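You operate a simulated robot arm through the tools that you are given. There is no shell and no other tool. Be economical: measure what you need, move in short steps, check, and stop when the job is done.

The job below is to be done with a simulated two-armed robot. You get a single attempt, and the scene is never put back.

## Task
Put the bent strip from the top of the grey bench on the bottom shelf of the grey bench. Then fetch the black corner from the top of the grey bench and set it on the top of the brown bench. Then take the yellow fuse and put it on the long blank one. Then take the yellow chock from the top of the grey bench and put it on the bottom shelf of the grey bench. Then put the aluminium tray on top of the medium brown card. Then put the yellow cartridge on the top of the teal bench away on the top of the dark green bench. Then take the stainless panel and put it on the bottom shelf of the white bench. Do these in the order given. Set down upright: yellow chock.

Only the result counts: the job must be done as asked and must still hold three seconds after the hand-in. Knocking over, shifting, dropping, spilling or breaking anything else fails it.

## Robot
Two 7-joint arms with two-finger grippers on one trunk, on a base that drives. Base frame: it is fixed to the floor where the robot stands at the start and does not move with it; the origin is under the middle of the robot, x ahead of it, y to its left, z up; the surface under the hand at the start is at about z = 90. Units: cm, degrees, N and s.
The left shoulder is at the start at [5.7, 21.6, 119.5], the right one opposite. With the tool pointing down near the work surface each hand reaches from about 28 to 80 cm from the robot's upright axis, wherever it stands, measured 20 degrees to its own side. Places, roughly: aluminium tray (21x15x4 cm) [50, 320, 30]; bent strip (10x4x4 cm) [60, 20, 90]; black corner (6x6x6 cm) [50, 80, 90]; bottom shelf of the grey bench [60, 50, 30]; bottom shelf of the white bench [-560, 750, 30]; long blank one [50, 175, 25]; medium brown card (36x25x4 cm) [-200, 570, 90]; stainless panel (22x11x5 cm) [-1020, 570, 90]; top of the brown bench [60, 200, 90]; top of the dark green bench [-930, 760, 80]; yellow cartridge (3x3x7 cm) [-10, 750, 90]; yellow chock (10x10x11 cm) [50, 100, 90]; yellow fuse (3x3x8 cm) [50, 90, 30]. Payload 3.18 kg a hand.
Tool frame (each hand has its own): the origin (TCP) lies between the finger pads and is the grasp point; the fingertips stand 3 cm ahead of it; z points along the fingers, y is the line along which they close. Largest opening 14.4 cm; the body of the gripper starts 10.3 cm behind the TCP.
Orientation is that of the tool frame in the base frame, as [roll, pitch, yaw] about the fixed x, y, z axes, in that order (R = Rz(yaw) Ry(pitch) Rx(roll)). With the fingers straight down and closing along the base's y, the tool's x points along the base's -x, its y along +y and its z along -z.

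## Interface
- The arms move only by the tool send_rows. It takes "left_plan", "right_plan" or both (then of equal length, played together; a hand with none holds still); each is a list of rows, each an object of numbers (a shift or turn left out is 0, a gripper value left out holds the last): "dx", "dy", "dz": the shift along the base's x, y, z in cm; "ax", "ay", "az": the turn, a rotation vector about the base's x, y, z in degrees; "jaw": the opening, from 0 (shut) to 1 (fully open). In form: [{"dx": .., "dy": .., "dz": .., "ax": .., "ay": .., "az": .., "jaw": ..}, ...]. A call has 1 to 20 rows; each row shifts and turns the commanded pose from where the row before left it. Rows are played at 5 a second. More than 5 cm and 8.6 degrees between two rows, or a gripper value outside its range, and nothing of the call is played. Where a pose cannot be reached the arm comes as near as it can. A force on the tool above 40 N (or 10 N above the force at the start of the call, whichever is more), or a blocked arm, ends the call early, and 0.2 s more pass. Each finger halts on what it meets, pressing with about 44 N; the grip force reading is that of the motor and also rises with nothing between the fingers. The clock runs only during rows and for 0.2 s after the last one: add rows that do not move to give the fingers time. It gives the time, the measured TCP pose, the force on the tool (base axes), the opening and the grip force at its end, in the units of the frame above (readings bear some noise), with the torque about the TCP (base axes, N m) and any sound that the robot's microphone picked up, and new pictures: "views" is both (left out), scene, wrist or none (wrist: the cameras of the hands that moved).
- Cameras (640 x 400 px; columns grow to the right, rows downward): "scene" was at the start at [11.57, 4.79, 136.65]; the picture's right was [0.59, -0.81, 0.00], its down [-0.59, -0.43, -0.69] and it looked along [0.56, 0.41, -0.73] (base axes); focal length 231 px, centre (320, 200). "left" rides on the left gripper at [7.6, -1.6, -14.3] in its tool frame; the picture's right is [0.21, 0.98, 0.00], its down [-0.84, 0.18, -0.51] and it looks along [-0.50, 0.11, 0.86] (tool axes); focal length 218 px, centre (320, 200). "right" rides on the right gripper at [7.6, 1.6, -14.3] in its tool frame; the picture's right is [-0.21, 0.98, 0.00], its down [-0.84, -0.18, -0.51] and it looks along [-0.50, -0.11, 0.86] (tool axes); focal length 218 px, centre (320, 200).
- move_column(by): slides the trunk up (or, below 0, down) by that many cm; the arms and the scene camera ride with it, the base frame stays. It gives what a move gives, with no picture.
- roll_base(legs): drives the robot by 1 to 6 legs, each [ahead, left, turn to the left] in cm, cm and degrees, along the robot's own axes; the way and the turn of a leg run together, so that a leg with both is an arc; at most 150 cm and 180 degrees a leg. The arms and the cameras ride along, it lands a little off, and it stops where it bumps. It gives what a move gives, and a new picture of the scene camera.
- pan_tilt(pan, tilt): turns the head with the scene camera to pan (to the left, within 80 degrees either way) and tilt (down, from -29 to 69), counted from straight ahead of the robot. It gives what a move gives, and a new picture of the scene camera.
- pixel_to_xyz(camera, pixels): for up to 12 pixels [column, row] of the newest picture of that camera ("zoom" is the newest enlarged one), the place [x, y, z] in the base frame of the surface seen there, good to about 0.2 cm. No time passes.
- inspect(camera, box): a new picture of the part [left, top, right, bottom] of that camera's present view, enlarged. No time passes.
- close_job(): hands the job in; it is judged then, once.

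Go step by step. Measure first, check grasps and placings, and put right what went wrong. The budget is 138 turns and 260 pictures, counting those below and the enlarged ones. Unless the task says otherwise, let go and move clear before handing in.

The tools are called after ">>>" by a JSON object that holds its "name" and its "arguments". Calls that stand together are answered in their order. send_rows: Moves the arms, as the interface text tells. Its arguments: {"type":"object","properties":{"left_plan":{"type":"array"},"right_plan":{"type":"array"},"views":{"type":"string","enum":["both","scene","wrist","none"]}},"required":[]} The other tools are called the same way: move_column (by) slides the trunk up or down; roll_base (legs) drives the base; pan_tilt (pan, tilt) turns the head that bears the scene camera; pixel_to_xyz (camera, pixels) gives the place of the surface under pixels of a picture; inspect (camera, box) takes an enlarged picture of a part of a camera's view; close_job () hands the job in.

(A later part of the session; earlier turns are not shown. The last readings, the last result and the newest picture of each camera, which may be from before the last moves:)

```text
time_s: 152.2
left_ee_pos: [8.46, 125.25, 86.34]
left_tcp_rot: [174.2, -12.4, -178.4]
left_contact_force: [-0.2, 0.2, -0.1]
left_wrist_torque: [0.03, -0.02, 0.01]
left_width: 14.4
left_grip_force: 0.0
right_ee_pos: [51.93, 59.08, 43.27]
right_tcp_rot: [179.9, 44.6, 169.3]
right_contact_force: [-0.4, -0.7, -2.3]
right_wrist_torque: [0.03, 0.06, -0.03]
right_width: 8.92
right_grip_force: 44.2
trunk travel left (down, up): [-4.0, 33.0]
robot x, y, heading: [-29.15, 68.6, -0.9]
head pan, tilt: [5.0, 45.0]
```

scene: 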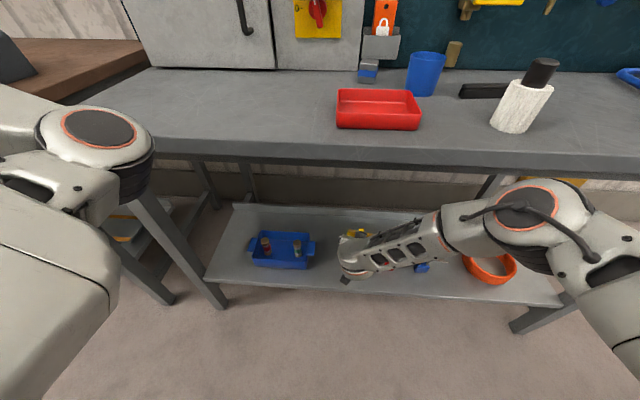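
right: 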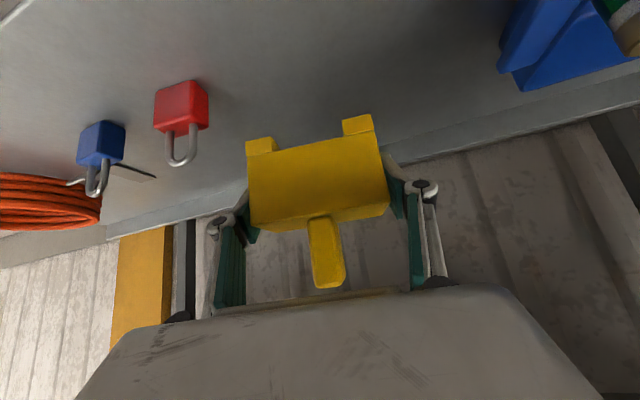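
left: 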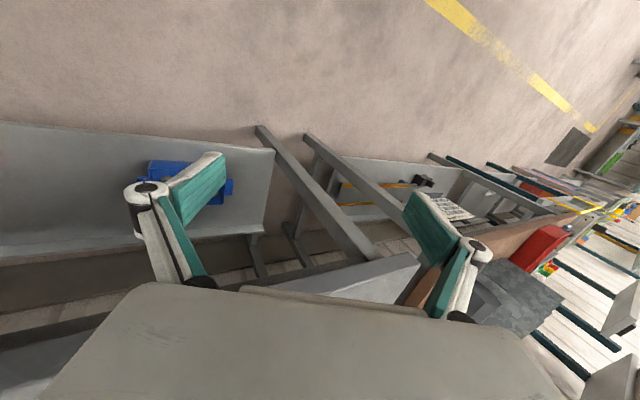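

It's clear on both sides. Lowering toward the shelf.

>>> {"name": "send_rows", "arguments": {"right_plan": [{"dz": -2.5}, {"dz": -2.5}, {"dz": -2.5}, {"dz": -0.8}, {}], "views": "wrist"}}

```text
time_s: 153.4
left_ee_pos: [8.4, 125.26, 86.25]
left_tcp_rot: [174.2, -12.3, -178.3]
left_contact_force: [0.6, -0.6, 0.1]
left_wrist_torque: [-0.04, 0.05, -0.01]
left_width: 14.4
left_grip_force: 0.1
right_ee_pos: [51.9, 59.02, 34.88]
right_tcp_rot: [179.9, 44.5, 169.3]
right_contact_force: [-0.8, -0.3, -3.1]
right_wrist_torque: [0.03, 0.06, -0.01]
right_width: 8.92
right_grip_force: 43.7
trunk travel left (down, up): [-4.0, 33.0]
robot x, y, heading: [-28.82, 68.2, -0.6]
head pan, tilt: [5.0, 45.0]
```

right: 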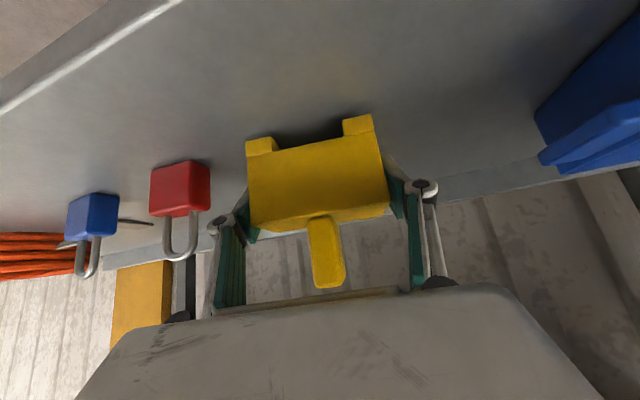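

>>> {"name": "send_rows", "arguments": {"right_plan": [{"dz": -0.4}, {"dz": -0.3}, {"dz": -0.1}, {}], "views": "none"}}

```text
time_s: 154.4
left_ee_pos: [8.48, 125.21, 86.38]
left_tcp_rot: [174.2, -12.3, -178.2]
left_contact_force: [0.5, -0.7, 0.4]
left_wrist_torque: [0.0, -0.03, -0.01]
left_width: 14.42
left_grip_force: 0.0
right_ee_pos: [52.01, 58.96, 34.14]
right_tcp_rot: [180.0, 44.6, 169.3]
right_contact_force: [-2.0, -0.5, -0.2]
right_wrist_torque: [-0.07, -0.03, -0.04]
right_width: 8.91
right_grip_force: 43.7
trunk travel left (down, up): [-4.0, 33.0]
robot x, y, heading: [-28.76, 68.11, -0.5]
head pan, tilt: [5.0, 45.0]
```

The weight is off, so it's seated. I'll release and back out.

>>> {"name": "send_rows", "arguments": {"right_plan": [{"jaw": 0.7}, {"jaw": 0.8}, {}, {"dx": -2, "dz": 2}, {"dx": -3, "dz": 2.5}, {"dx": -3.5, "dz": 2.5}, {"dx": -3.5, "dz": 3}, {"dx": -3, "dz": 3}, {"dx": -3, "dz": 3}, {}], "views": "both"}}

```text
time_s: 156.7
left_ee_pos: [8.42, 125.28, 86.21]
left_tcp_rot: [174.2, -12.2, -178.3]
left_contact_force: [-1.1, 0.6, -0.3]
left_wrist_torque: [-0.01, 0.0, 0.0]
left_width: 14.39
left_grip_force: 0.0
right_ee_pos: [34.79, 58.9, 50.02]
right_tcp_rot: [-178.8, 44.3, 169.5]
right_contact_force: [0.2, 0.8, 0.3]
right_wrist_torque: [0.02, -0.03, -0.04]
right_width: 11.51
right_grip_force: 0.0
right hand out of reach, approached as far as the arm can: row 6, 7
trunk travel left (down, up): [-4.0, 33.0]
robot x, y, heading: [-28.97, 68.14, -0.6]
head pan, tilt: [5.0, 45.0]
```

scene: 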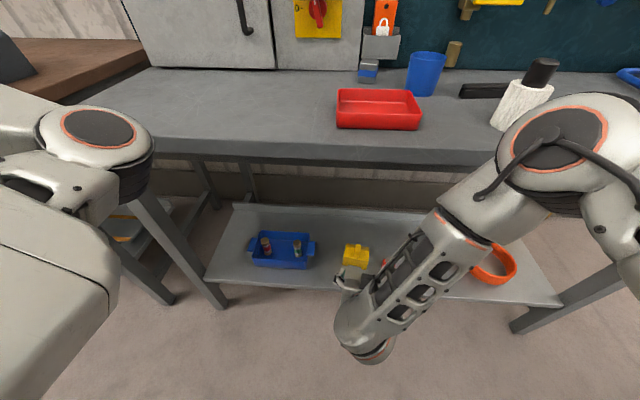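
right: 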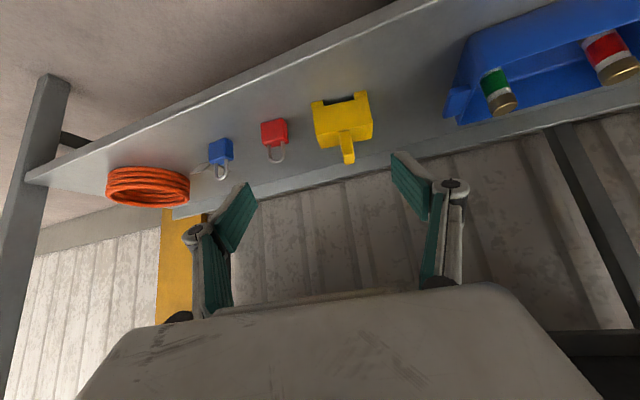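

The chock stands upright on the shelf. Next is the aluminium tray near (50, 320). I'll pull the hand in a bit more, raise the trunk partly and drive left.

>>> {"name": "move_column", "arguments": {"by": 14}}

>>> {"name": "send_rows", "arguments": {"right_plan": [{"dx": -3, "dz": 1}, {"dx": -3, "dz": 1}, {"dx": -2, "az": 5}, {"az": 5}, {}], "left_plan": [{"ay": -6}, {"ay": -6}, {}, {}, {}], "views": "none"}}

>>> {"name": "roll_base", "arguments": {"legs": [[2, 0, 0.5], [0, 140, 0]]}}

>>> {"name": "pan_tilt", "arguments": {"pan": 55, "tilt": 30}}

```text
time_s: 158.3
left_ee_pos: [8.67, 125.22, 100.17]
left_tcp_rot: [174.3, -12.4, -178.6]
left_contact_force: [-0.3, 0.4, -1.0]
left_wrist_torque: [-0.01, 0.0, -0.01]
left_width: 14.4
left_grip_force: 0.0
right_ee_pos: [34.8, 60.01, 64.58]
right_tcp_rot: [180.0, 44.4, 169.4]
right_contact_force: [0.2, -0.1, -0.8]
right_wrist_torque: [0.0, -0.03, -0.02]
right_width: 11.49
right_grip_force: 0.0
trunk travel left (down, up): [-18.0, 19.0]
robot x, y, heading: [-28.88, 68.67, -0.7]
head pan, tilt: [5.0, 45.0]
```

```text
time_s: 159.5
left_ee_pos: [8.62, 125.11, 100.22]
left_tcp_rot: [174.6, -0.3, -178.6]
left_contact_force: [0.2, 0.3, -0.1]
left_wrist_torque: [-0.02, 0.0, 0.04]
left_width: 14.38
left_grip_force: 0.0
right_ee_pos: [27.48, 62.1, 68.39]
right_tcp_rot: [-179.5, 44.1, 179.4]
right_contact_force: [0.2, -0.9, -0.1]
right_wrist_torque: [-0.05, 0.02, 0.03]
right_width: 11.51
right_grip_force: 0.0
right hand out of reach, approached as far as the arm can: row 3, 4
trunk travel left (down, up): [-18.0, 19.0]
robot x, y, heading: [-28.98, 68.79, -0.9]
head pan, tilt: [5.0, 45.0]
```

```text
time_s: 172.4
left_ee_pos: [11.02, 265.17, 100.19]
left_tcp_rot: [174.6, -0.3, -178.5]
left_contact_force: [0.1, 0.3, -1.2]
left_wrist_torque: [-0.03, -0.01, 0.0]
left_width: 14.43
left_grip_force: 0.0
right_ee_pos: [30.26, 202.17, 68.32]
right_tcp_rot: [-179.5, 44.1, 179.5]
right_contact_force: [0.2, -0.4, 0.4]
right_wrist_torque: [0.0, 0.0, -0.01]
right_width: 11.5
right_grip_force: 0.1
trunk travel left (down, up): [-18.0, 19.0]
robot x, y, heading: [-26.48, 208.19, -0.3]
head pan, tilt: [5.0, 45.0]
```

scene: 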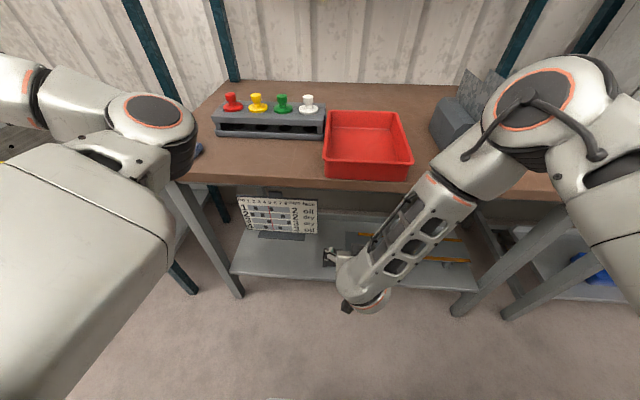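

```text
time_s: 173.5
left_ee_pos: [11.0, 265.22, 100.25]
left_tcp_rot: [174.7, -0.2, -178.4]
left_contact_force: [0.1, -0.6, 0.6]
left_wrist_torque: [0.01, 0.02, 0.02]
left_width: 14.38
left_grip_force: 0.1
right_ee_pos: [30.29, 202.25, 68.31]
right_tcp_rot: [-179.4, 44.1, 179.5]
right_contact_force: [-1.0, 0.6, -0.4]
right_wrist_torque: [0.0, 0.01, 0.0]
right_width: 11.49
right_grip_force: 0.1
trunk travel left (down, up): [-18.0, 19.0]
robot x, y, heading: [-26.23, 208.04, -0.3]
head pan, tilt: [55.0, 30.0]
```

scene: 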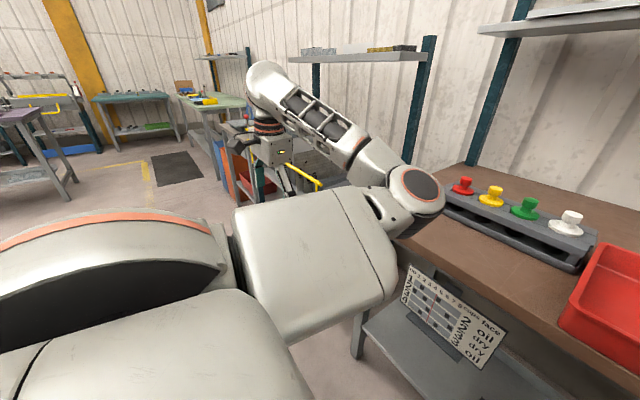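

The way left looks open. I'll measure the next station's front objects before driving on.

>>> {"name": "pixel_to_xyz", "arguments": {"camera": "scene", "pixels": [[310, 178], [240, 175], [222, 160], [260, 190], [245, 120], [180, 165], [205, 120], [40, 180], [315, 90], [200, 100], [225, 185], [425, 90]]}}

>>> {"name": "inspect", "arguments": {"camera": "scene", "box": [150, 60, 350, 200]}}

```text
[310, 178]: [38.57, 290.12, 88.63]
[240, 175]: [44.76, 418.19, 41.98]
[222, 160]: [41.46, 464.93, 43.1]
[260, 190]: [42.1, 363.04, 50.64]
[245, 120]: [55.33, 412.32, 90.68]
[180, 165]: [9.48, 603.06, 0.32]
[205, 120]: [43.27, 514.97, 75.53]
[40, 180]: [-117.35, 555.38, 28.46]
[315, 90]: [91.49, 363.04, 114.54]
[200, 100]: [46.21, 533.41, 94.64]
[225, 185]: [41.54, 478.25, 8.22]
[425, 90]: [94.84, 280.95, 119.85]
```

```text
2.86 times, centred on (250, 130) of scene
```

zoom: 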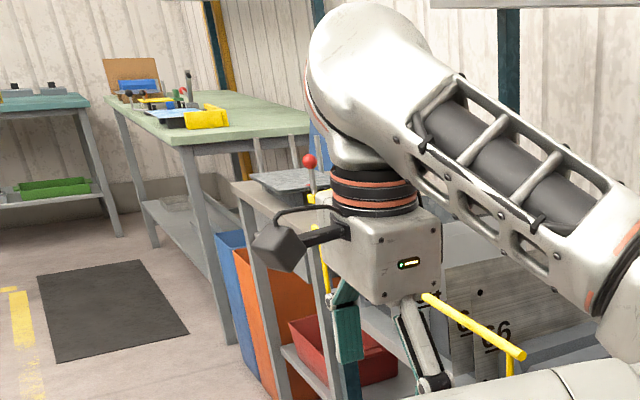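

Everything stays at x≥38, so the lane is clear. I'll drive left 120 cm.

>>> {"name": "roll_base", "arguments": {"legs": [[0, 120, 0]]}}

>>> {"name": "pan_tilt", "arguments": {"pan": 0, "tilt": 55}}

```text
time_s: 184.2
left_ee_pos: [11.97, 384.15, 100.23]
left_tcp_rot: [174.6, -0.3, -178.4]
left_contact_force: [-0.1, 0.7, 0.4]
left_wrist_torque: [0.04, -0.01, 0.02]
left_width: 14.4
left_grip_force: 0.0
right_ee_pos: [31.19, 321.31, 68.46]
right_tcp_rot: [-179.6, 44.1, 179.5]
right_contact_force: [0.0, 0.2, 0.8]
right_wrist_torque: [0.02, 0.01, 0.01]
right_width: 11.51
right_grip_force: 0.1
trunk travel left (down, up): [-18.0, 19.0]
robot x, y, heading: [-25.58, 327.22, -0.5]
head pan, tilt: [55.0, 30.0]
```

scene: 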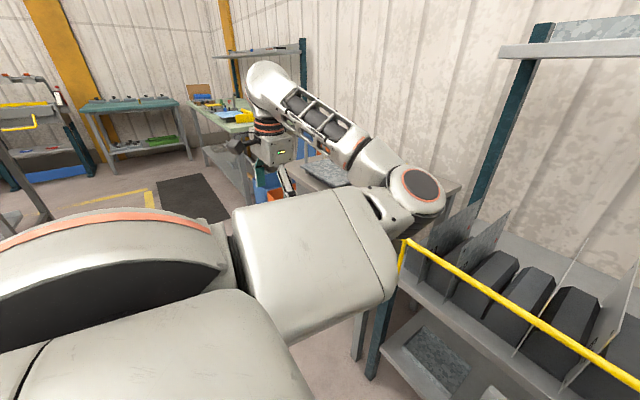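

```text
time_s: 185.5
left_ee_pos: [12.0, 384.16, 100.35]
left_tcp_rot: [174.6, -0.2, -178.4]
left_contact_force: [0.3, -0.7, 0.1]
left_wrist_torque: [-0.01, 0.01, -0.02]
left_width: 14.4
left_grip_force: 0.0
right_ee_pos: [31.11, 321.14, 68.42]
right_tcp_rot: [-179.4, 44.0, 179.5]
right_contact_force: [-0.3, 0.1, 0.1]
right_wrist_torque: [0.01, 0.02, -0.01]
right_width: 11.52
right_grip_force: 0.1
trunk travel left (down, up): [-18.0, 19.0]
robot x, y, heading: [-25.29, 327.6, -0.4]
head pan, tilt: [0.0, 55.0]
```

scene: 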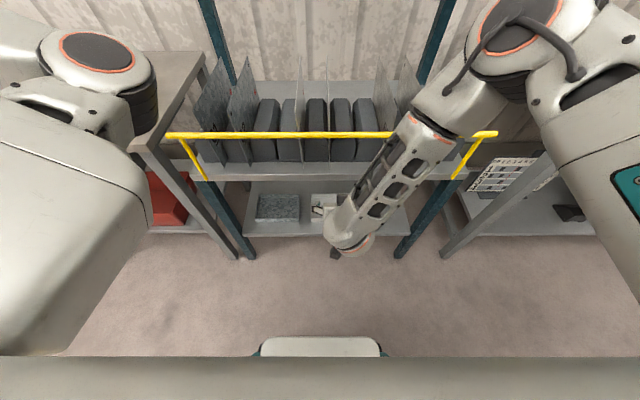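

The lower shelf holds two items: a mottled plate at (277,207) and a bright one at (330,205). I'll look closer.

>>> {"name": "inspect", "arguments": {"camera": "scene", "box": [235, 175, 425, 265]}}

>>> {"name": "pixel_to_xyz", "arguments": {"camera": "scene", "pixels": [[258, 198], [298, 198], [258, 220], [298, 220], [278, 208], [312, 198], [312, 218], [335, 197], [325, 210], [320, 230], [300, 177], [300, 136]]}}

>>> {"name": "send_rows", "arguments": {"right_plan": [{}], "views": "wrist"}}

```text
3.37 times, centred on (330, 220) of scene
```

zoom: 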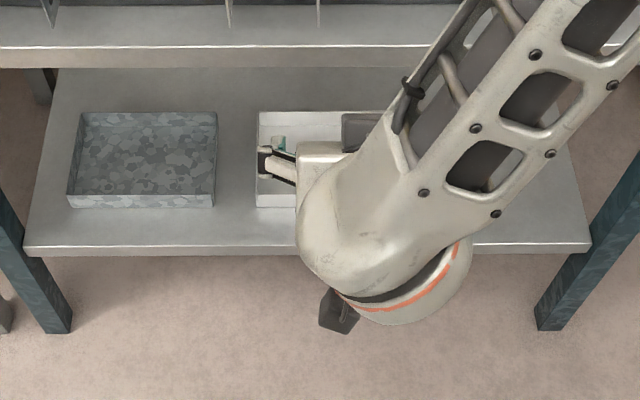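

```text
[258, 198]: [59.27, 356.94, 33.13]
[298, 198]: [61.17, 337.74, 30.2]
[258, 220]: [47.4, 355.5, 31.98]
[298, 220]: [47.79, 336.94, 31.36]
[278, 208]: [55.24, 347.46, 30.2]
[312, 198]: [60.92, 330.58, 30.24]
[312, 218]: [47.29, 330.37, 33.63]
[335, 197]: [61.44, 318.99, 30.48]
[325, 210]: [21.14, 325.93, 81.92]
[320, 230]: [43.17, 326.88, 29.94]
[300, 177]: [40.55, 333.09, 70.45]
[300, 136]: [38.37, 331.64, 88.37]
```

```text
time_s: 185.9
left_ee_pos: [11.93, 384.26, 100.26]
left_tcp_rot: [174.6, -0.2, -178.4]
left_contact_force: [-0.1, 0.9, -0.6]
left_wrist_torque: [-0.02, 0.03, -0.01]
left_width: 14.4
left_grip_force: 0.1
right_ee_pos: [31.19, 321.29, 68.34]
right_tcp_rot: [-179.6, 44.1, 179.6]
right_contact_force: [0.1, 0.0, 0.2]
right_wrist_torque: [-0.03, -0.02, 0.03]
right_width: 11.52
right_grip_force: 0.1
trunk travel left (down, up): [-18.0, 19.0]
robot x, y, heading: [-24.97, 327.21, -0.1]
head pan, tilt: [0.0, 55.0]
```

right: 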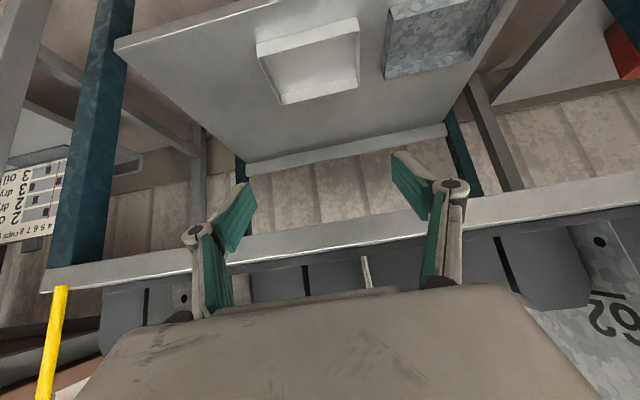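

The plain tray at right (≈21×15, rim z≈33.6) is the aluminium one; the spangled one is galvanised. It's too wide to span, so I'll pinch its right side wall with the tilted hand. Measuring the rim from the wrist view.

>>> {"name": "inspect", "arguments": {"camera": "right", "box": [240, 0, 400, 120]}}

>>> {"name": "pixel_to_xyz", "arguments": {"camera": "zoom", "pixels": [[70, 170], [115, 290], [175, 415], [90, 200], [130, 340], [180, 385], [470, 75], [480, 200], [475, 340], [300, 130], [300, 250], [120, 250]]}}

```text
3.33 times, centred on (320, 60) of right
```

zoom: 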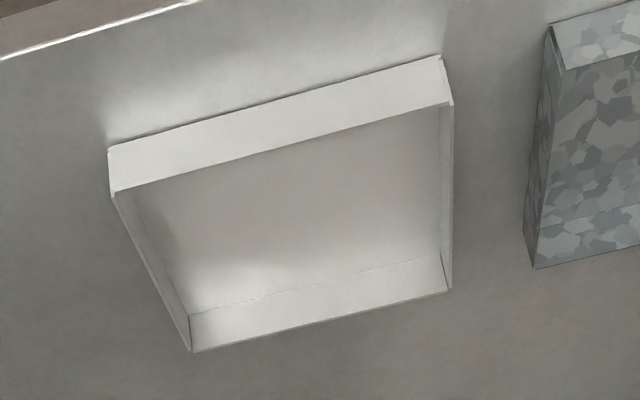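

```text
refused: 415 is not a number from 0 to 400
```

>>> {"name": "pixel_to_xyz", "arguments": {"camera": "zoom", "pixels": [[114, 190], [150, 268], [190, 349], [108, 155], [165, 260], [300, 140], [446, 104], [450, 200], [448, 290], [300, 230], [535, 260], [530, 180]]}}

```text
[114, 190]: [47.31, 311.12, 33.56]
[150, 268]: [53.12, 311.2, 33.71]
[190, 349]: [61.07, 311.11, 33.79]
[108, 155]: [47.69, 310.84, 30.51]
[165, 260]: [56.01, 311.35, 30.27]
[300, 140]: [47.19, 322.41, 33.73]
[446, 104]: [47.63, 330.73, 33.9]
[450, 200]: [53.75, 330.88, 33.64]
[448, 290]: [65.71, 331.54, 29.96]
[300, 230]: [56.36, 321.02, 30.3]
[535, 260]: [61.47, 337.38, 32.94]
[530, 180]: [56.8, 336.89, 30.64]
```

The right wall is at y≈311, x 47–61, rim z 33.75. I'll shift the base and lower the trunk, then bring the hand in under the upper shelf.

>>> {"name": "roll_base", "arguments": {"legs": [[-2, -7, 0.3]]}}

>>> {"name": "send_rows", "arguments": {"right_plan": [{"dz": -4, "jaw": 0.3}, {"dz": -4}, {"dz": -3, "dx": 1.5}, {"dx": 1.5, "dz": -2}, {}], "views": "none"}}

>>> {"name": "move_column", "arguments": {"by": -15}}

```text
time_s: 187.2
left_ee_pos: [9.59, 377.38, 100.27]
left_tcp_rot: [174.5, -0.2, -178.1]
left_contact_force: [-0.5, -0.7, -0.6]
left_wrist_torque: [0.01, 0.01, 0.01]
left_width: 14.41
left_grip_force: 0.2
right_ee_pos: [29.09, 314.59, 68.4]
right_tcp_rot: [-179.5, 44.1, 179.9]
right_contact_force: [0.7, 0.0, -0.4]
right_wrist_torque: [0.02, 0.0, 0.01]
right_width: 11.51
right_grip_force: 0.0
trunk travel left (down, up): [-18.0, 19.0]
robot x, y, heading: [-26.93, 320.45, -0.1]
head pan, tilt: [0.0, 55.0]
```

scene: 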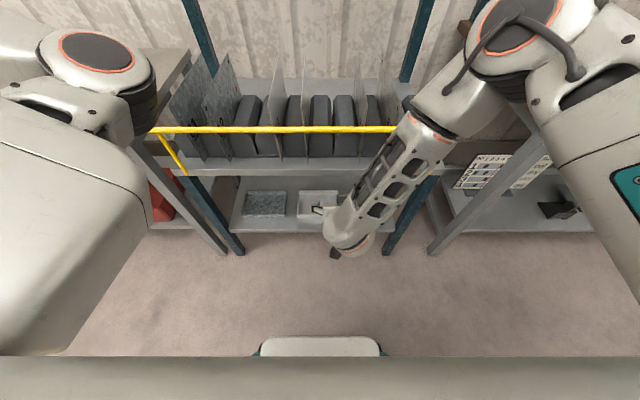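

```text
time_s: 188.4
left_ee_pos: [9.56, 377.4, 100.26]
left_tcp_rot: [174.6, -0.2, -178.1]
left_contact_force: [-0.6, -0.3, 0.8]
left_wrist_torque: [0.0, 0.0, 0.02]
left_width: 14.42
left_grip_force: 0.2
right_ee_pos: [34.19, 318.51, 58.06]
right_tcp_rot: [-179.2, 43.7, 179.8]
right_contact_force: [1.0, 0.2, 0.2]
right_wrist_torque: [0.01, 0.0, 0.06]
right_width: 4.35
right_grip_force: 0.0
right hand out of reach, approached as far as the arm can: row 1, 2, 3
trunk travel left (down, up): [-18.0, 19.0]
robot x, y, heading: [-27.3, 320.6, -0.1]
head pan, tilt: [0.0, 55.0]
```

```text
time_s: 189.7
left_ee_pos: [9.16, 377.81, 87.73]
left_tcp_rot: [172.9, -3.2, -177.4]
left_contact_force: [-0.4, 0.7, 0.3]
left_wrist_torque: [0.0, -0.05, 0.01]
left_width: 14.41
left_grip_force: 0.0
right_ee_pos: [16.67, 318.41, 28.17]
right_tcp_rot: [-179.1, 19.9, 179.1]
right_contact_force: [9.6, 0.3, -5.9]
right_wrist_torque: [-0.1, 0.16, -0.14]
right_width: 4.33
right_grip_force: 0.0
trunk travel left (down, up): [-6.0, 31.0]
robot x, y, heading: [-27.36, 320.46, 0.1]
head pan, tilt: [0.0, 55.0]
stopped: the force on the tool passed its limit at 82 N (the readings are from after the stop); the commanded pose is now the measured one
```

The hand swung back and touched the robot's own base as the trunk dropped. I'll move it up and forward and restore the tilt.

>>> {"name": "send_rows", "arguments": {"right_plan": [{"dx": 3, "dz": 3}, {"dx": 3, "dz": 3, "ay": -5}, {"dx": 3, "dz": 3, "ay": -6}, {"dx": 3, "dz": 3, "ay": -6}, {"dx": 3, "dz": 2, "ay": -6}, {"dx": 3, "dz": 2, "ay": -3}, {}], "views": "both"}}

```text
time_s: 191.4
left_ee_pos: [9.35, 377.78, 87.98]
left_tcp_rot: [172.9, -3.1, -177.2]
left_contact_force: [0.1, 0.2, -0.1]
left_wrist_torque: [0.02, -0.01, -0.03]
left_width: 14.43
left_grip_force: 0.2
right_ee_pos: [35.93, 317.82, 43.94]
right_tcp_rot: [-175.9, 43.7, 178.9]
right_contact_force: [0.0, 0.6, 0.2]
right_wrist_torque: [0.05, 0.02, 0.0]
right_width: 4.3
right_grip_force: 0.0
right hand out of reach, approached as far as the arm can: row 3, 4, 5, 6
trunk travel left (down, up): [-6.0, 31.0]
robot x, y, heading: [-27.05, 320.5, 0.2]
head pan, tilt: [0.0, 55.0]
stopped in row 7 (right hand): the arm was blocked; the commanded pose is now the measured one
```

scene: 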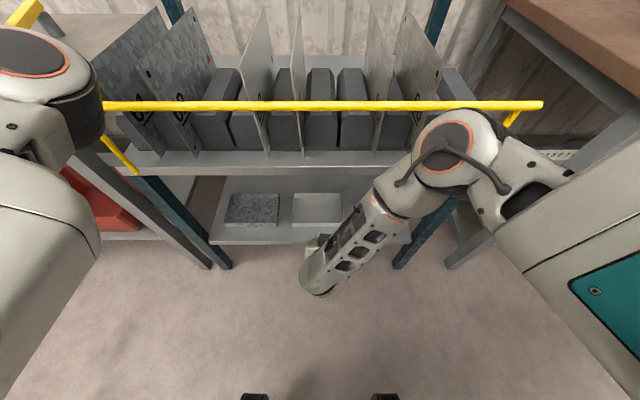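
right: 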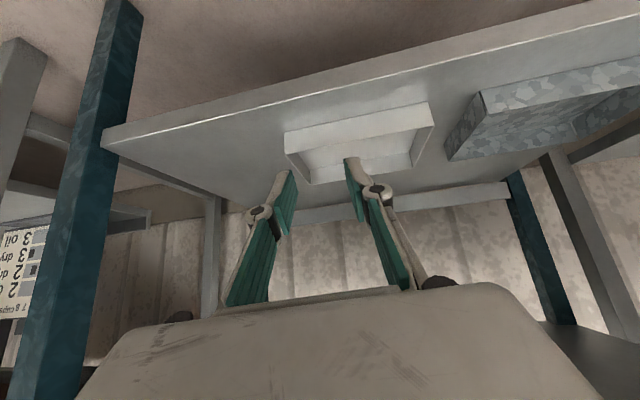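

The tray is undisturbed. I'll shift the base right 5 cm and back 1, then extend in.

>>> {"name": "roll_base", "arguments": {"legs": [[-1.5, -5, 0]]}}

>>> {"name": "send_rows", "arguments": {"right_plan": [{"dx": 3}, {"dx": 3, "ax": 2}, {"dx": 3, "dy": -0.5, "dz": -1, "az": 1.5, "ax": 1.5}, {"dx": 3, "dy": -0.5, "dz": -1}, {}], "views": "both"}}

```text
time_s: 192.6
left_ee_pos: [7.73, 372.85, 87.93]
left_tcp_rot: [173.0, -3.0, -177.4]
left_contact_force: [0.2, 0.1, 0.1]
left_wrist_torque: [0.03, -0.02, -0.01]
left_width: 14.39
left_grip_force: 0.0
right_ee_pos: [34.68, 312.64, 44.21]
right_tcp_rot: [-175.9, 43.9, 178.8]
right_contact_force: [-0.7, -0.3, -0.4]
right_wrist_torque: [0.03, -0.03, 0.02]
right_width: 4.32
right_grip_force: 0.0
trunk travel left (down, up): [-6.0, 31.0]
robot x, y, heading: [-28.94, 315.13, -0.5]
head pan, tilt: [0.0, 55.0]
```

scene: 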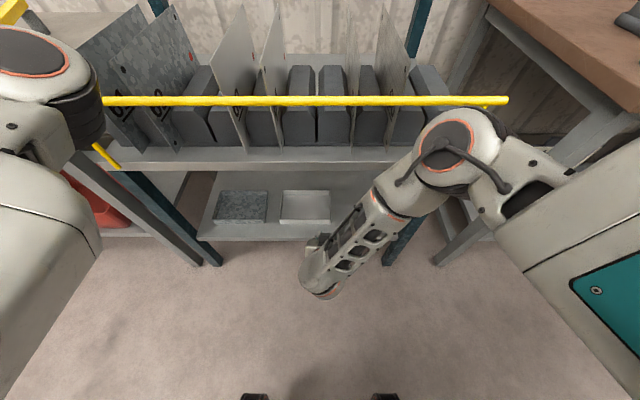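

```text
time_s: 193.8
left_ee_pos: [7.76, 372.96, 87.83]
left_tcp_rot: [172.9, -3.0, -177.4]
left_contact_force: [-0.6, -0.2, -0.1]
left_wrist_torque: [0.0, 0.01, 0.03]
left_width: 14.37
left_grip_force: 0.1
right_ee_pos: [46.63, 311.68, 42.14]
right_tcp_rot: [179.2, 43.6, 177.0]
right_contact_force: [-0.3, 0.7, 0.0]
right_wrist_torque: [0.01, 0.01, 0.0]
right_width: 4.31
right_grip_force: 0.1
trunk travel left (down, up): [-6.0, 31.0]
robot x, y, heading: [-28.62, 315.29, 0.1]
head pan, tilt: [0.0, 55.0]
```

scene: 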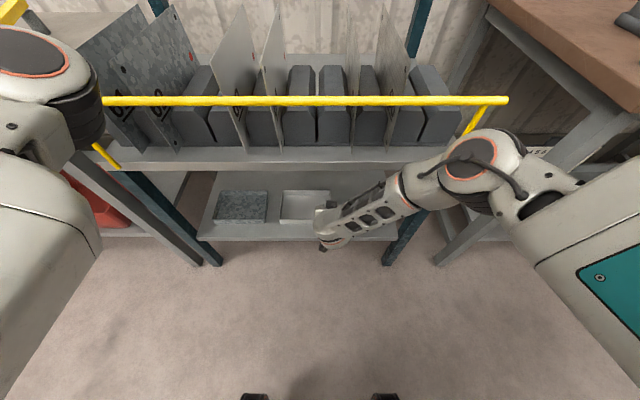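
right: 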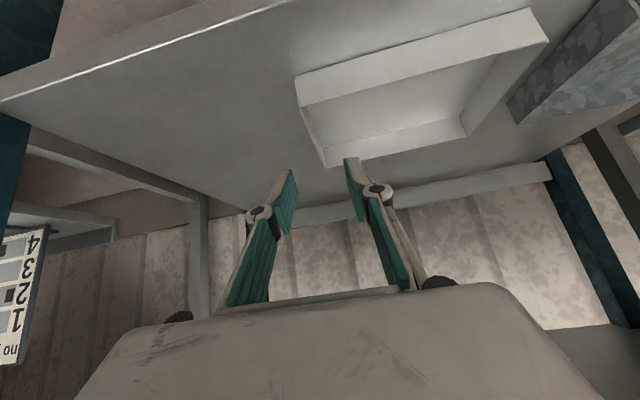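

>>> {"name": "send_rows", "arguments": {"right_plan": [{"dx": 3.3, "dz": -1.5, "dy": -0.3, "az": 2.5, "ay": -1}, {"dx": 3.2, "dz": -2, "dy": -0.4}, {"dz": -1.5}, {}], "views": "wrist"}}

>>> {"name": "pixel_to_xyz", "arguments": {"camera": "right", "pixels": [[300, 95], [310, 130], [320, 160], [325, 175], [400, 70]]}}

```text
time_s: 194.8
left_ee_pos: [7.79, 372.8, 87.96]
left_tcp_rot: [172.8, -3.0, -177.4]
left_contact_force: [-0.7, 0.0, -0.4]
left_wrist_torque: [-0.01, -0.04, -0.02]
left_width: 14.39
left_grip_force: 0.2
right_ee_pos: [53.21, 311.1, 37.12]
right_tcp_rot: [179.2, 44.7, 179.6]
right_contact_force: [0.0, 0.8, -0.5]
right_wrist_torque: [-0.02, 0.01, 0.0]
right_width: 4.34
right_grip_force: 0.0
trunk travel left (down, up): [-6.0, 31.0]
robot x, y, heading: [-28.79, 315.39, -0.1]
head pan, tilt: [0.0, 55.0]
```

right: 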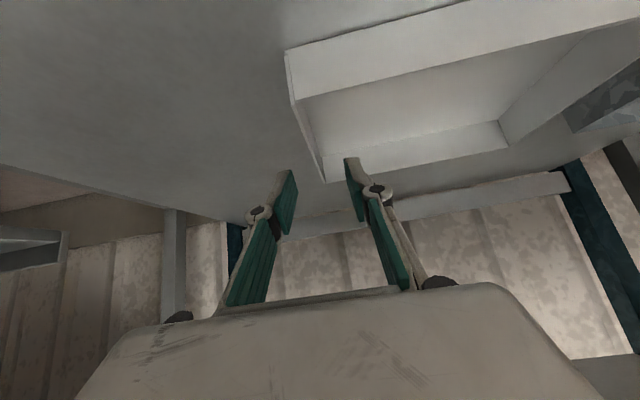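

```text
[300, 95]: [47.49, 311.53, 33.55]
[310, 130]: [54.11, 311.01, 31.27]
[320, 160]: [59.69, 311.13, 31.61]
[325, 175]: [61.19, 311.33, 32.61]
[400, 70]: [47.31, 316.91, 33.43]
```

Aligned with the wall at y≈311.1. I'll lower 3.6 cm and pinch it.

>>> {"name": "send_rows", "arguments": {"right_plan": [{"dz": -1.8}, {"dz": -1.7}, {}, {"jaw": 0.15}, {"jaw": 0}, {}, {}], "views": "wrist"}}

```text
time_s: 196.4
left_ee_pos: [7.66, 372.91, 87.93]
left_tcp_rot: [173.0, -3.0, -177.4]
left_contact_force: [-0.6, -0.2, -0.1]
left_wrist_torque: [-0.03, -0.01, -0.01]
left_width: 14.42
left_grip_force: 0.1
right_ee_pos: [53.22, 311.01, 33.64]
right_tcp_rot: [179.1, 44.6, 179.5]
right_contact_force: [-0.1, -1.0, 0.1]
right_wrist_torque: [-0.14, -0.07, 0.1]
right_width: 0.56
right_grip_force: 34.6
trunk travel left (down, up): [-6.0, 31.0]
robot x, y, heading: [-28.88, 315.18, -0.1]
head pan, tilt: [0.0, 55.0]
```

right: 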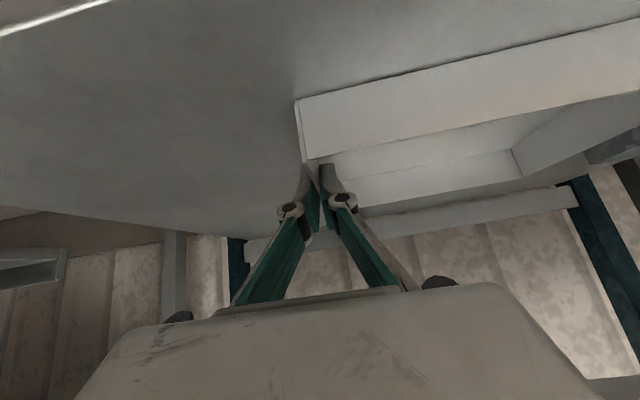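

The wall (0.56 cm) is pinched. I'll test-lift it slowly.

>>> {"name": "send_rows", "arguments": {"right_plan": [{"jaw": 0}, {"dz": 1}, {"dz": 1.5}, {"dz": 2}, {}], "views": "both"}}

```text
time_s: 197.6
left_ee_pos: [7.79, 372.86, 87.86]
left_tcp_rot: [172.9, -3.2, -177.4]
left_contact_force: [0.7, 0.2, 0.8]
left_wrist_torque: [0.0, 0.03, -0.01]
left_width: 14.37
left_grip_force: 0.1
right_ee_pos: [53.23, 310.97, 38.19]
right_tcp_rot: [179.2, 44.6, 179.6]
right_contact_force: [0.8, 0.1, -2.1]
right_wrist_torque: [-0.3, 0.07, 0.0]
right_width: 0.59
right_grip_force: 34.3
trunk travel left (down, up): [-6.0, 31.0]
robot x, y, heading: [-28.89, 315.26, 0.0]
head pan, tilt: [0.0, 55.0]
```

scene: 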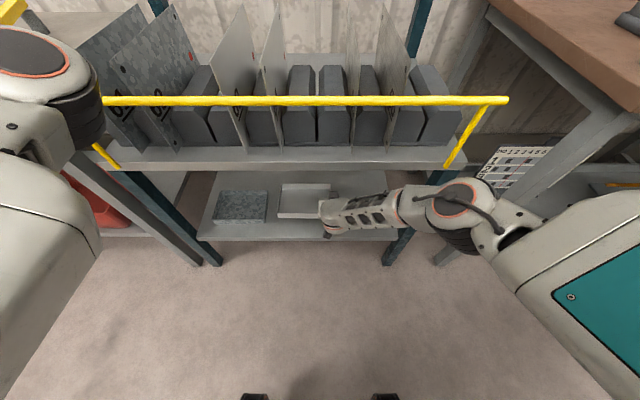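
right: 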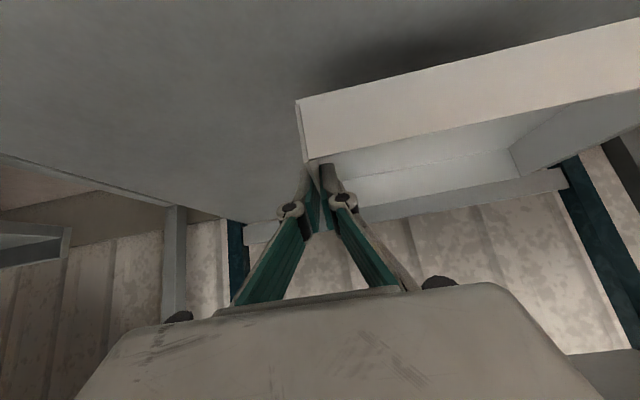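

The tray lifts level at about 2 N. I'll retract it back and up, keeping it below the upper shelf.

>>> {"name": "send_rows", "arguments": {"right_plan": [{"dx": -3, "dz": 1.5}, {"dx": -3.5, "dz": 2}, {"dx": -3.5, "dz": 2}, {"dx": -3.5, "dz": 2}, {"dx": -3.5, "dz": 2}, {"dx": -3, "dz": 2}, {}], "views": "wrist"}}

>>> {"name": "roll_base", "arguments": {"legs": [[-40, 0, 0]]}}

```text
time_s: 199.4
left_ee_pos: [7.79, 372.93, 88.03]
left_tcp_rot: [172.9, -3.1, -177.4]
left_contact_force: [0.6, 0.4, 0.8]
left_wrist_torque: [0.04, 0.02, 0.01]
left_width: 14.39
left_grip_force: 0.1
right_ee_pos: [35.32, 310.21, 49.46]
right_tcp_rot: [-177.7, 43.5, 179.1]
right_contact_force: [-0.5, 0.7, -2.8]
right_wrist_torque: [-0.29, 0.06, -0.03]
right_width: 0.6
right_grip_force: 34.7
right hand out of reach, approached as far as the arm can: row 3, 4, 5
trunk travel left (down, up): [-6.0, 31.0]
robot x, y, heading: [-28.94, 315.57, -0.0]
head pan, tilt: [0.0, 55.0]
stopped in row 7 (right hand): the arm was blocked; the commanded pose is now the measured one
```

right: 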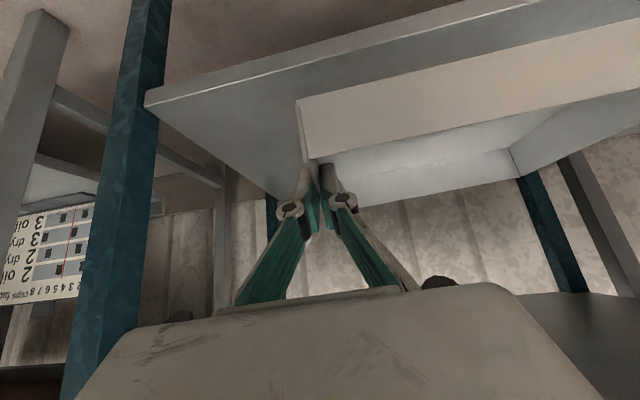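

```text
time_s: 201.8
left_ee_pos: [-31.79, 372.96, 88.03]
left_tcp_rot: [173.0, -2.9, -177.6]
left_contact_force: [0.1, -0.3, 0.2]
left_wrist_torque: [-0.03, 0.01, -0.02]
left_width: 14.4
left_grip_force: 0.0
right_ee_pos: [-3.8, 310.14, 49.69]
right_tcp_rot: [-177.8, 43.7, 178.9]
right_contact_force: [0.2, -0.9, -2.3]
right_wrist_torque: [-0.29, 0.08, -0.01]
right_width: 0.6
right_grip_force: 34.5
trunk travel left (down, up): [-6.0, 31.0]
robot x, y, heading: [-68.15, 315.85, -0.2]
head pan, tilt: [0.0, 55.0]
```

scene: 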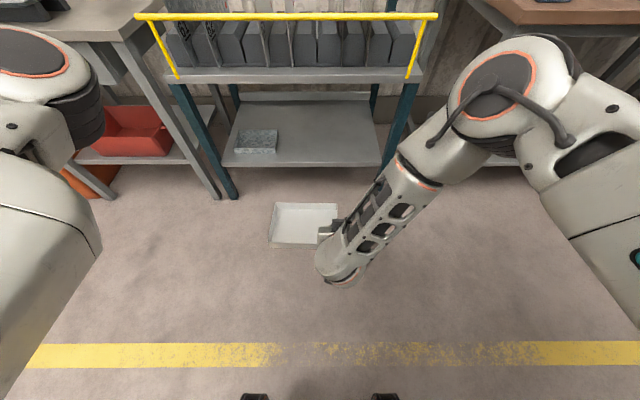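

The tray is out and there's free floor behind. I'll raise the trunk and the hand, then look toward the card's bench at (-200, 570).

>>> {"name": "move_column", "arguments": {"by": 26}}

>>> {"name": "send_rows", "arguments": {"right_plan": [{"dz": 4, "dx": 1}, {"dz": 4, "dx": 1}, {"dz": 4, "dx": 1}, {"dz": 4, "dx": 1}, {"dz": 4, "dx": 1}, {"dz": 4, "dx": 1}, {"dz": 4}, {"dz": 4}, {}], "views": "none"}}

>>> {"name": "pan_tilt", "arguments": {"pan": 80, "tilt": 15}}

```text
time_s: 204.5
left_ee_pos: [-31.71, 372.91, 113.94]
left_tcp_rot: [173.0, -3.1, -177.5]
left_contact_force: [0.2, 0.2, -0.2]
left_wrist_torque: [0.01, -0.03, -0.01]
left_width: 14.42
left_grip_force: 0.0
right_ee_pos: [-3.93, 310.16, 75.61]
right_tcp_rot: [-177.8, 43.5, 179.0]
right_contact_force: [0.9, -1.0, -2.9]
right_wrist_torque: [-0.26, 0.04, 0.02]
right_width: 0.57
right_grip_force: 34.5
trunk travel left (down, up): [-32.0, 5.0]
robot x, y, heading: [-68.37, 315.57, -0.3]
head pan, tilt: [0.0, 55.0]
```

```text
time_s: 206.5
left_ee_pos: [-31.59, 372.9, 113.89]
left_tcp_rot: [173.0, -3.1, -177.6]
left_contact_force: [0.2, -0.2, 0.1]
left_wrist_torque: [0.02, 0.0, -0.01]
left_width: 14.39
left_grip_force: 0.1
right_ee_pos: [2.07, 310.19, 107.58]
right_tcp_rot: [-177.7, 43.6, 178.8]
right_contact_force: [0.4, 0.2, -3.2]
right_wrist_torque: [-0.28, 0.04, -0.02]
right_width: 0.57
right_grip_force: 34.5
trunk travel left (down, up): [-32.0, 5.0]
robot x, y, heading: [-68.4, 315.45, -0.4]
head pan, tilt: [0.0, 55.0]
```

```text
time_s: 208.1
left_ee_pos: [-31.68, 372.88, 113.78]
left_tcp_rot: [173.0, -3.1, -177.6]
left_contact_force: [0.4, -1.3, -0.3]
left_wrist_torque: [-0.01, -0.01, -0.04]
left_width: 14.42
left_grip_force: 0.2
right_ee_pos: [2.14, 310.05, 107.64]
right_tcp_rot: [-177.8, 43.7, 178.9]
right_contact_force: [0.4, 0.8, -2.6]
right_wrist_torque: [-0.25, 0.02, -0.04]
right_width: 0.61
right_grip_force: 34.2
trunk travel left (down, up): [-32.0, 5.0]
robot x, y, heading: [-68.6, 315.24, -0.5]
head pan, tilt: [80.0, 15.0]
```

scene: 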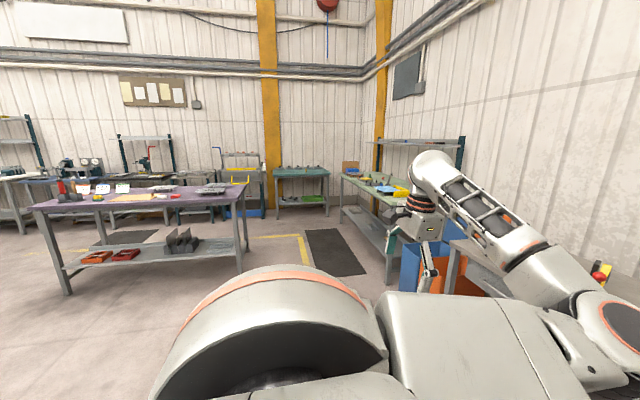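

The purple bench in the middle of the floor is likely the one. I'll zoom and measure.

>>> {"name": "inspect", "arguments": {"camera": "scene", "box": [20, 165, 260, 300]}}

>>> {"name": "pixel_to_xyz", "arguments": {"camera": "scene", "pixels": [[248, 190], [240, 205], [35, 205], [140, 197], [210, 190], [75, 195], [120, 203], [66, 292], [300, 175], [240, 270], [370, 190], [20, 180]]}}

```text
2.67 times, centred on (140, 232) of scene
```

zoom: 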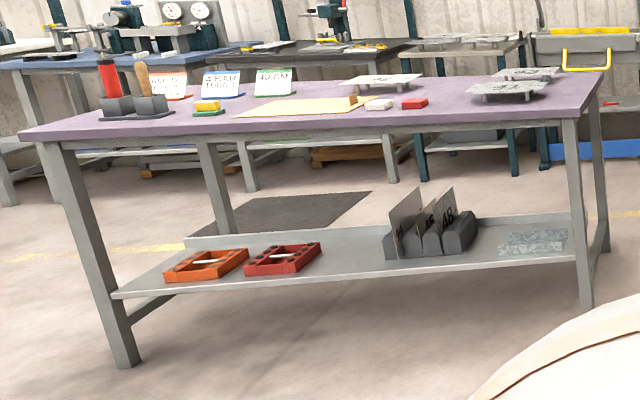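

```text
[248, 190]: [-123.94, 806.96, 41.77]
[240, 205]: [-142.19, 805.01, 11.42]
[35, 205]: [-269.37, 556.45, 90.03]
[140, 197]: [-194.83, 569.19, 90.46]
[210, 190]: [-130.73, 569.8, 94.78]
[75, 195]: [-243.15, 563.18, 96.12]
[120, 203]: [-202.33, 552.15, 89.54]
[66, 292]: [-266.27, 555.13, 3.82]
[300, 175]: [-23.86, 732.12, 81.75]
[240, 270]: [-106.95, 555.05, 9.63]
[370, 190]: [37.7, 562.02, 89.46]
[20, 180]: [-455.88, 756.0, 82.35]
```

The purple bench spans x −270…−105 with its front edge at y≈551; the card appears around (−195, 569). I'll turn to face it and drive up, stopping short.

>>> {"name": "roll_base", "arguments": {"legs": [[0, 0, 90.4], [125, 0, 0], [0, 127, 0]]}}

>>> {"name": "pan_tilt", "arguments": {"pan": 0, "tilt": 35}}

```text
time_s: 229.1
left_ee_pos: [-251.82, 478.3, 113.92]
left_tcp_rot: [173.0, -3.1, -87.5]
left_contact_force: [0.8, -0.7, -0.6]
left_wrist_torque: [-0.02, 0.01, -0.04]
left_width: 14.39
left_grip_force: 0.0
right_ee_pos: [-189.04, 512.14, 107.59]
right_tcp_rot: [-177.8, 43.7, -91.2]
right_contact_force: [0.6, 0.6, -2.4]
right_wrist_torque: [-0.05, -0.26, -0.02]
right_width: 0.57
right_grip_force: 34.7
trunk travel left (down, up): [-32.0, 5.0]
robot x, y, heading: [-194.42, 441.66, 89.6]
head pan, tilt: [80.0, 15.0]
```

scene: 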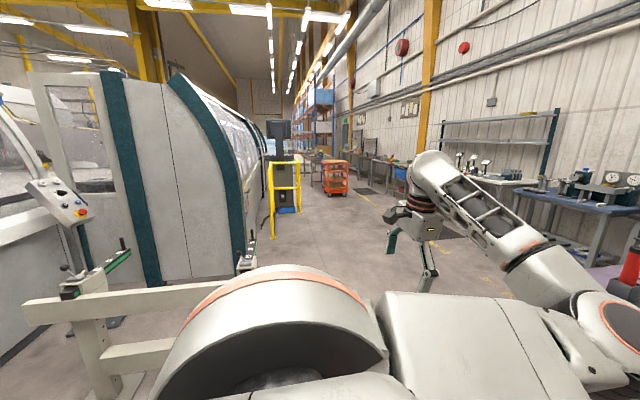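

```text
time_s: 230.7
left_ee_pos: [-251.78, 478.16, 114.02]
left_tcp_rot: [172.9, -3.0, -87.5]
left_contact_force: [-0.6, 0.1, 0.0]
left_wrist_torque: [-0.01, 0.02, -0.02]
left_width: 14.42
left_grip_force: 0.0
right_ee_pos: [-189.08, 512.13, 107.61]
right_tcp_rot: [-177.8, 43.6, -91.1]
right_contact_force: [-0.1, -0.8, -2.8]
right_wrist_torque: [-0.06, -0.27, -0.04]
right_width: 0.58
right_grip_force: 34.8
trunk travel left (down, up): [-32.0, 5.0]
robot x, y, heading: [-194.13, 441.71, 89.6]
head pan, tilt: [0.0, 35.0]
```

scene: 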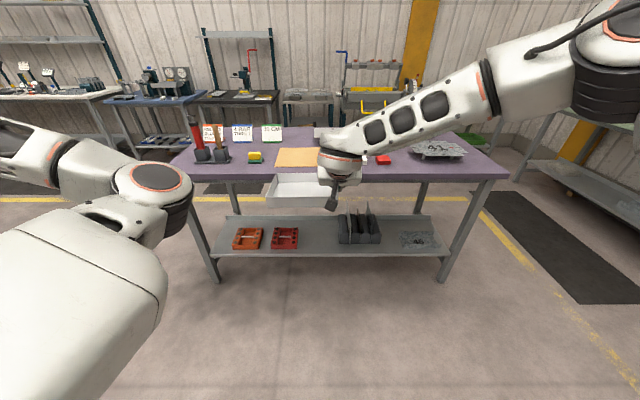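

>>> {"name": "inspect", "arguments": {"camera": "scene", "box": [180, 110, 420, 200]}}

>>> {"name": "pixel_to_xyz", "arguments": {"camera": "scene", "pixels": [[276, 165], [284, 150], [300, 157], [315, 149], [312, 165], [330, 148], [384, 161], [365, 160], [255, 158], [318, 135], [270, 175], [290, 175]]}}

>>> {"name": "send_rows", "arguments": {"right_plan": [{"dz": 3}, {}], "views": "wrist"}}

```text
2.67 times, centred on (300, 155) of scene
```

zoom: 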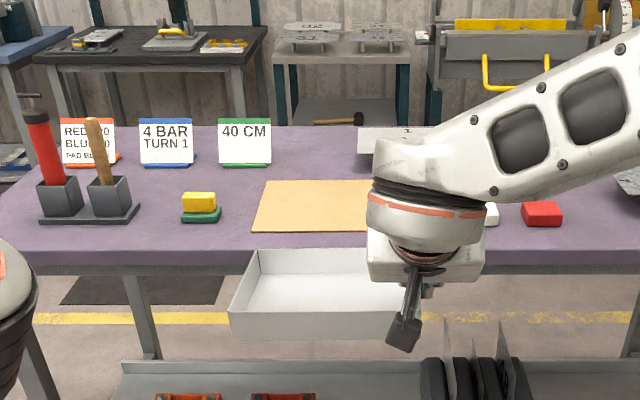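

```text
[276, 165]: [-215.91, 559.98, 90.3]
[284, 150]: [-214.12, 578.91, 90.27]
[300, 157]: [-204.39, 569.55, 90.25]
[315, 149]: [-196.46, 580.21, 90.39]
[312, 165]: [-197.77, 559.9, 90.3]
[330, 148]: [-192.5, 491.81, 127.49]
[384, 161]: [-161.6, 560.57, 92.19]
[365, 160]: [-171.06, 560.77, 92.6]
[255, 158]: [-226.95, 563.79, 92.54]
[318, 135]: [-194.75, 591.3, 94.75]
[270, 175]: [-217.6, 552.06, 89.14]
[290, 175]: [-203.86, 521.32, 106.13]
```

```text
time_s: 231.3
left_ee_pos: [-251.84, 478.54, 113.86]
left_tcp_rot: [172.9, -3.1, -87.5]
left_contact_force: [-0.4, 0.3, -0.6]
left_wrist_torque: [0.0, 0.01, 0.03]
left_width: 14.4
left_grip_force: 0.0
right_ee_pos: [-189.08, 512.22, 110.54]
right_tcp_rot: [-177.8, 43.6, -91.0]
right_contact_force: [0.1, 0.9, -2.7]
right_wrist_torque: [-0.07, -0.28, 0.01]
right_width: 0.6
right_grip_force: 34.0
trunk travel left (down, up): [-32.0, 5.0]
robot x, y, heading: [-194.02, 442.05, 89.8]
head pan, tilt: [0.0, 35.0]
```

right: 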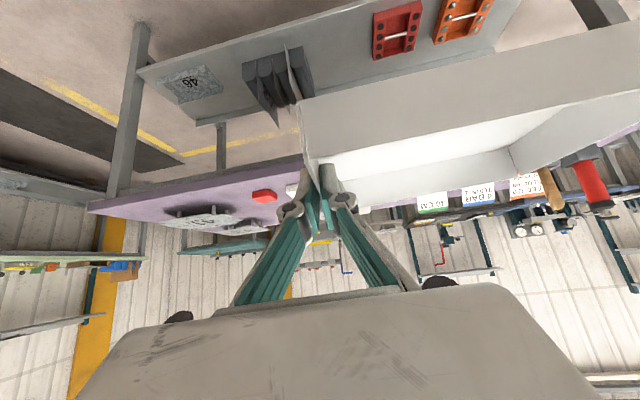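

The card lies flat (z 90.3), left edge x≈−217, y 557–583, but the arm hides its right half and a raised tab I noticed earlier. I'll move the arm aside to see.

>>> {"name": "send_rows", "arguments": {"right_plan": [{"dx": 5}, {"dx": 5}, {"dx": 5}, {"dx": 5}, {}], "views": "scene"}}

>>> {"name": "inspect", "arguments": {"camera": "scene", "box": [250, 120, 410, 200]}}

```text
time_s: 232.5
left_ee_pos: [-251.91, 478.29, 113.8]
left_tcp_rot: [173.0, -3.1, -87.5]
left_contact_force: [-1.7, 0.5, 0.0]
left_wrist_torque: [0.03, 0.01, -0.03]
left_width: 14.4
left_grip_force: 0.0
right_ee_pos: [-169.24, 512.24, 110.52]
right_tcp_rot: [-177.7, 43.7, -90.9]
right_contact_force: [-0.3, 0.8, -3.4]
right_wrist_torque: [-0.08, -0.31, -0.02]
right_width: 0.62
right_grip_force: 34.3
trunk travel left (down, up): [-32.0, 5.0]
robot x, y, heading: [-194.52, 441.45, 89.6]
head pan, tilt: [0.0, 35.0]
```

scene: 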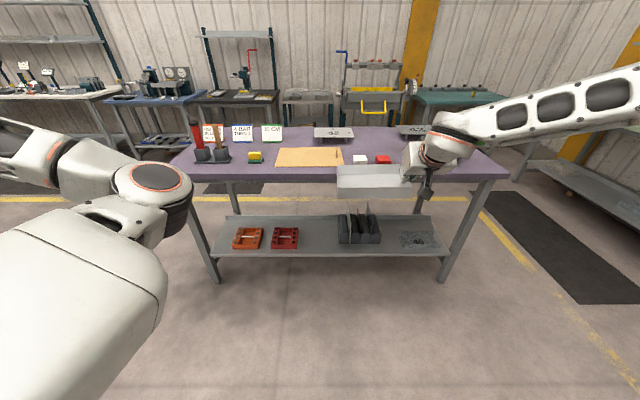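

```text
4.00 times, centred on (330, 160) of scene
```

zoom: 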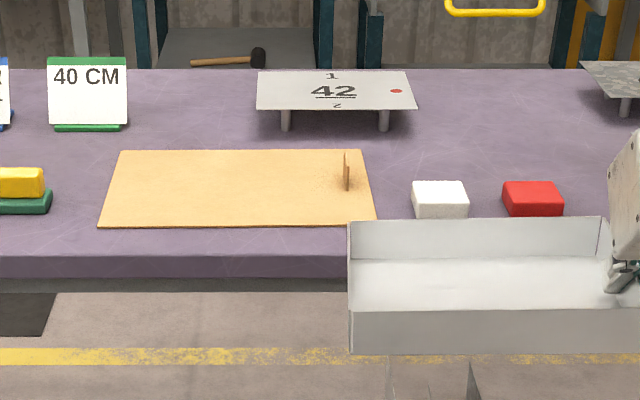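

>>> {"name": "pixel_to_xyz", "arguments": {"camera": "zoom", "pixels": [[122, 153], [360, 152], [100, 225], [373, 218], [346, 160], [348, 175], [348, 188], [416, 200], [52, 200], [260, 108], [240, 190], [320, 240]]}}

```text
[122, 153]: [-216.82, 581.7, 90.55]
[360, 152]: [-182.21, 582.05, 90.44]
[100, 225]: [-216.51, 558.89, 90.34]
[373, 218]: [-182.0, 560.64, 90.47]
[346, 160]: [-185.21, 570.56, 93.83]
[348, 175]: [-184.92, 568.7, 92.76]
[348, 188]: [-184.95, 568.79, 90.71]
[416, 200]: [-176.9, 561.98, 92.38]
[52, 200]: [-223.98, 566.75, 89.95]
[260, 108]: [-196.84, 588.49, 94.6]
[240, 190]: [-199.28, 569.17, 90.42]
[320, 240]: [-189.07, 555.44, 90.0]
```

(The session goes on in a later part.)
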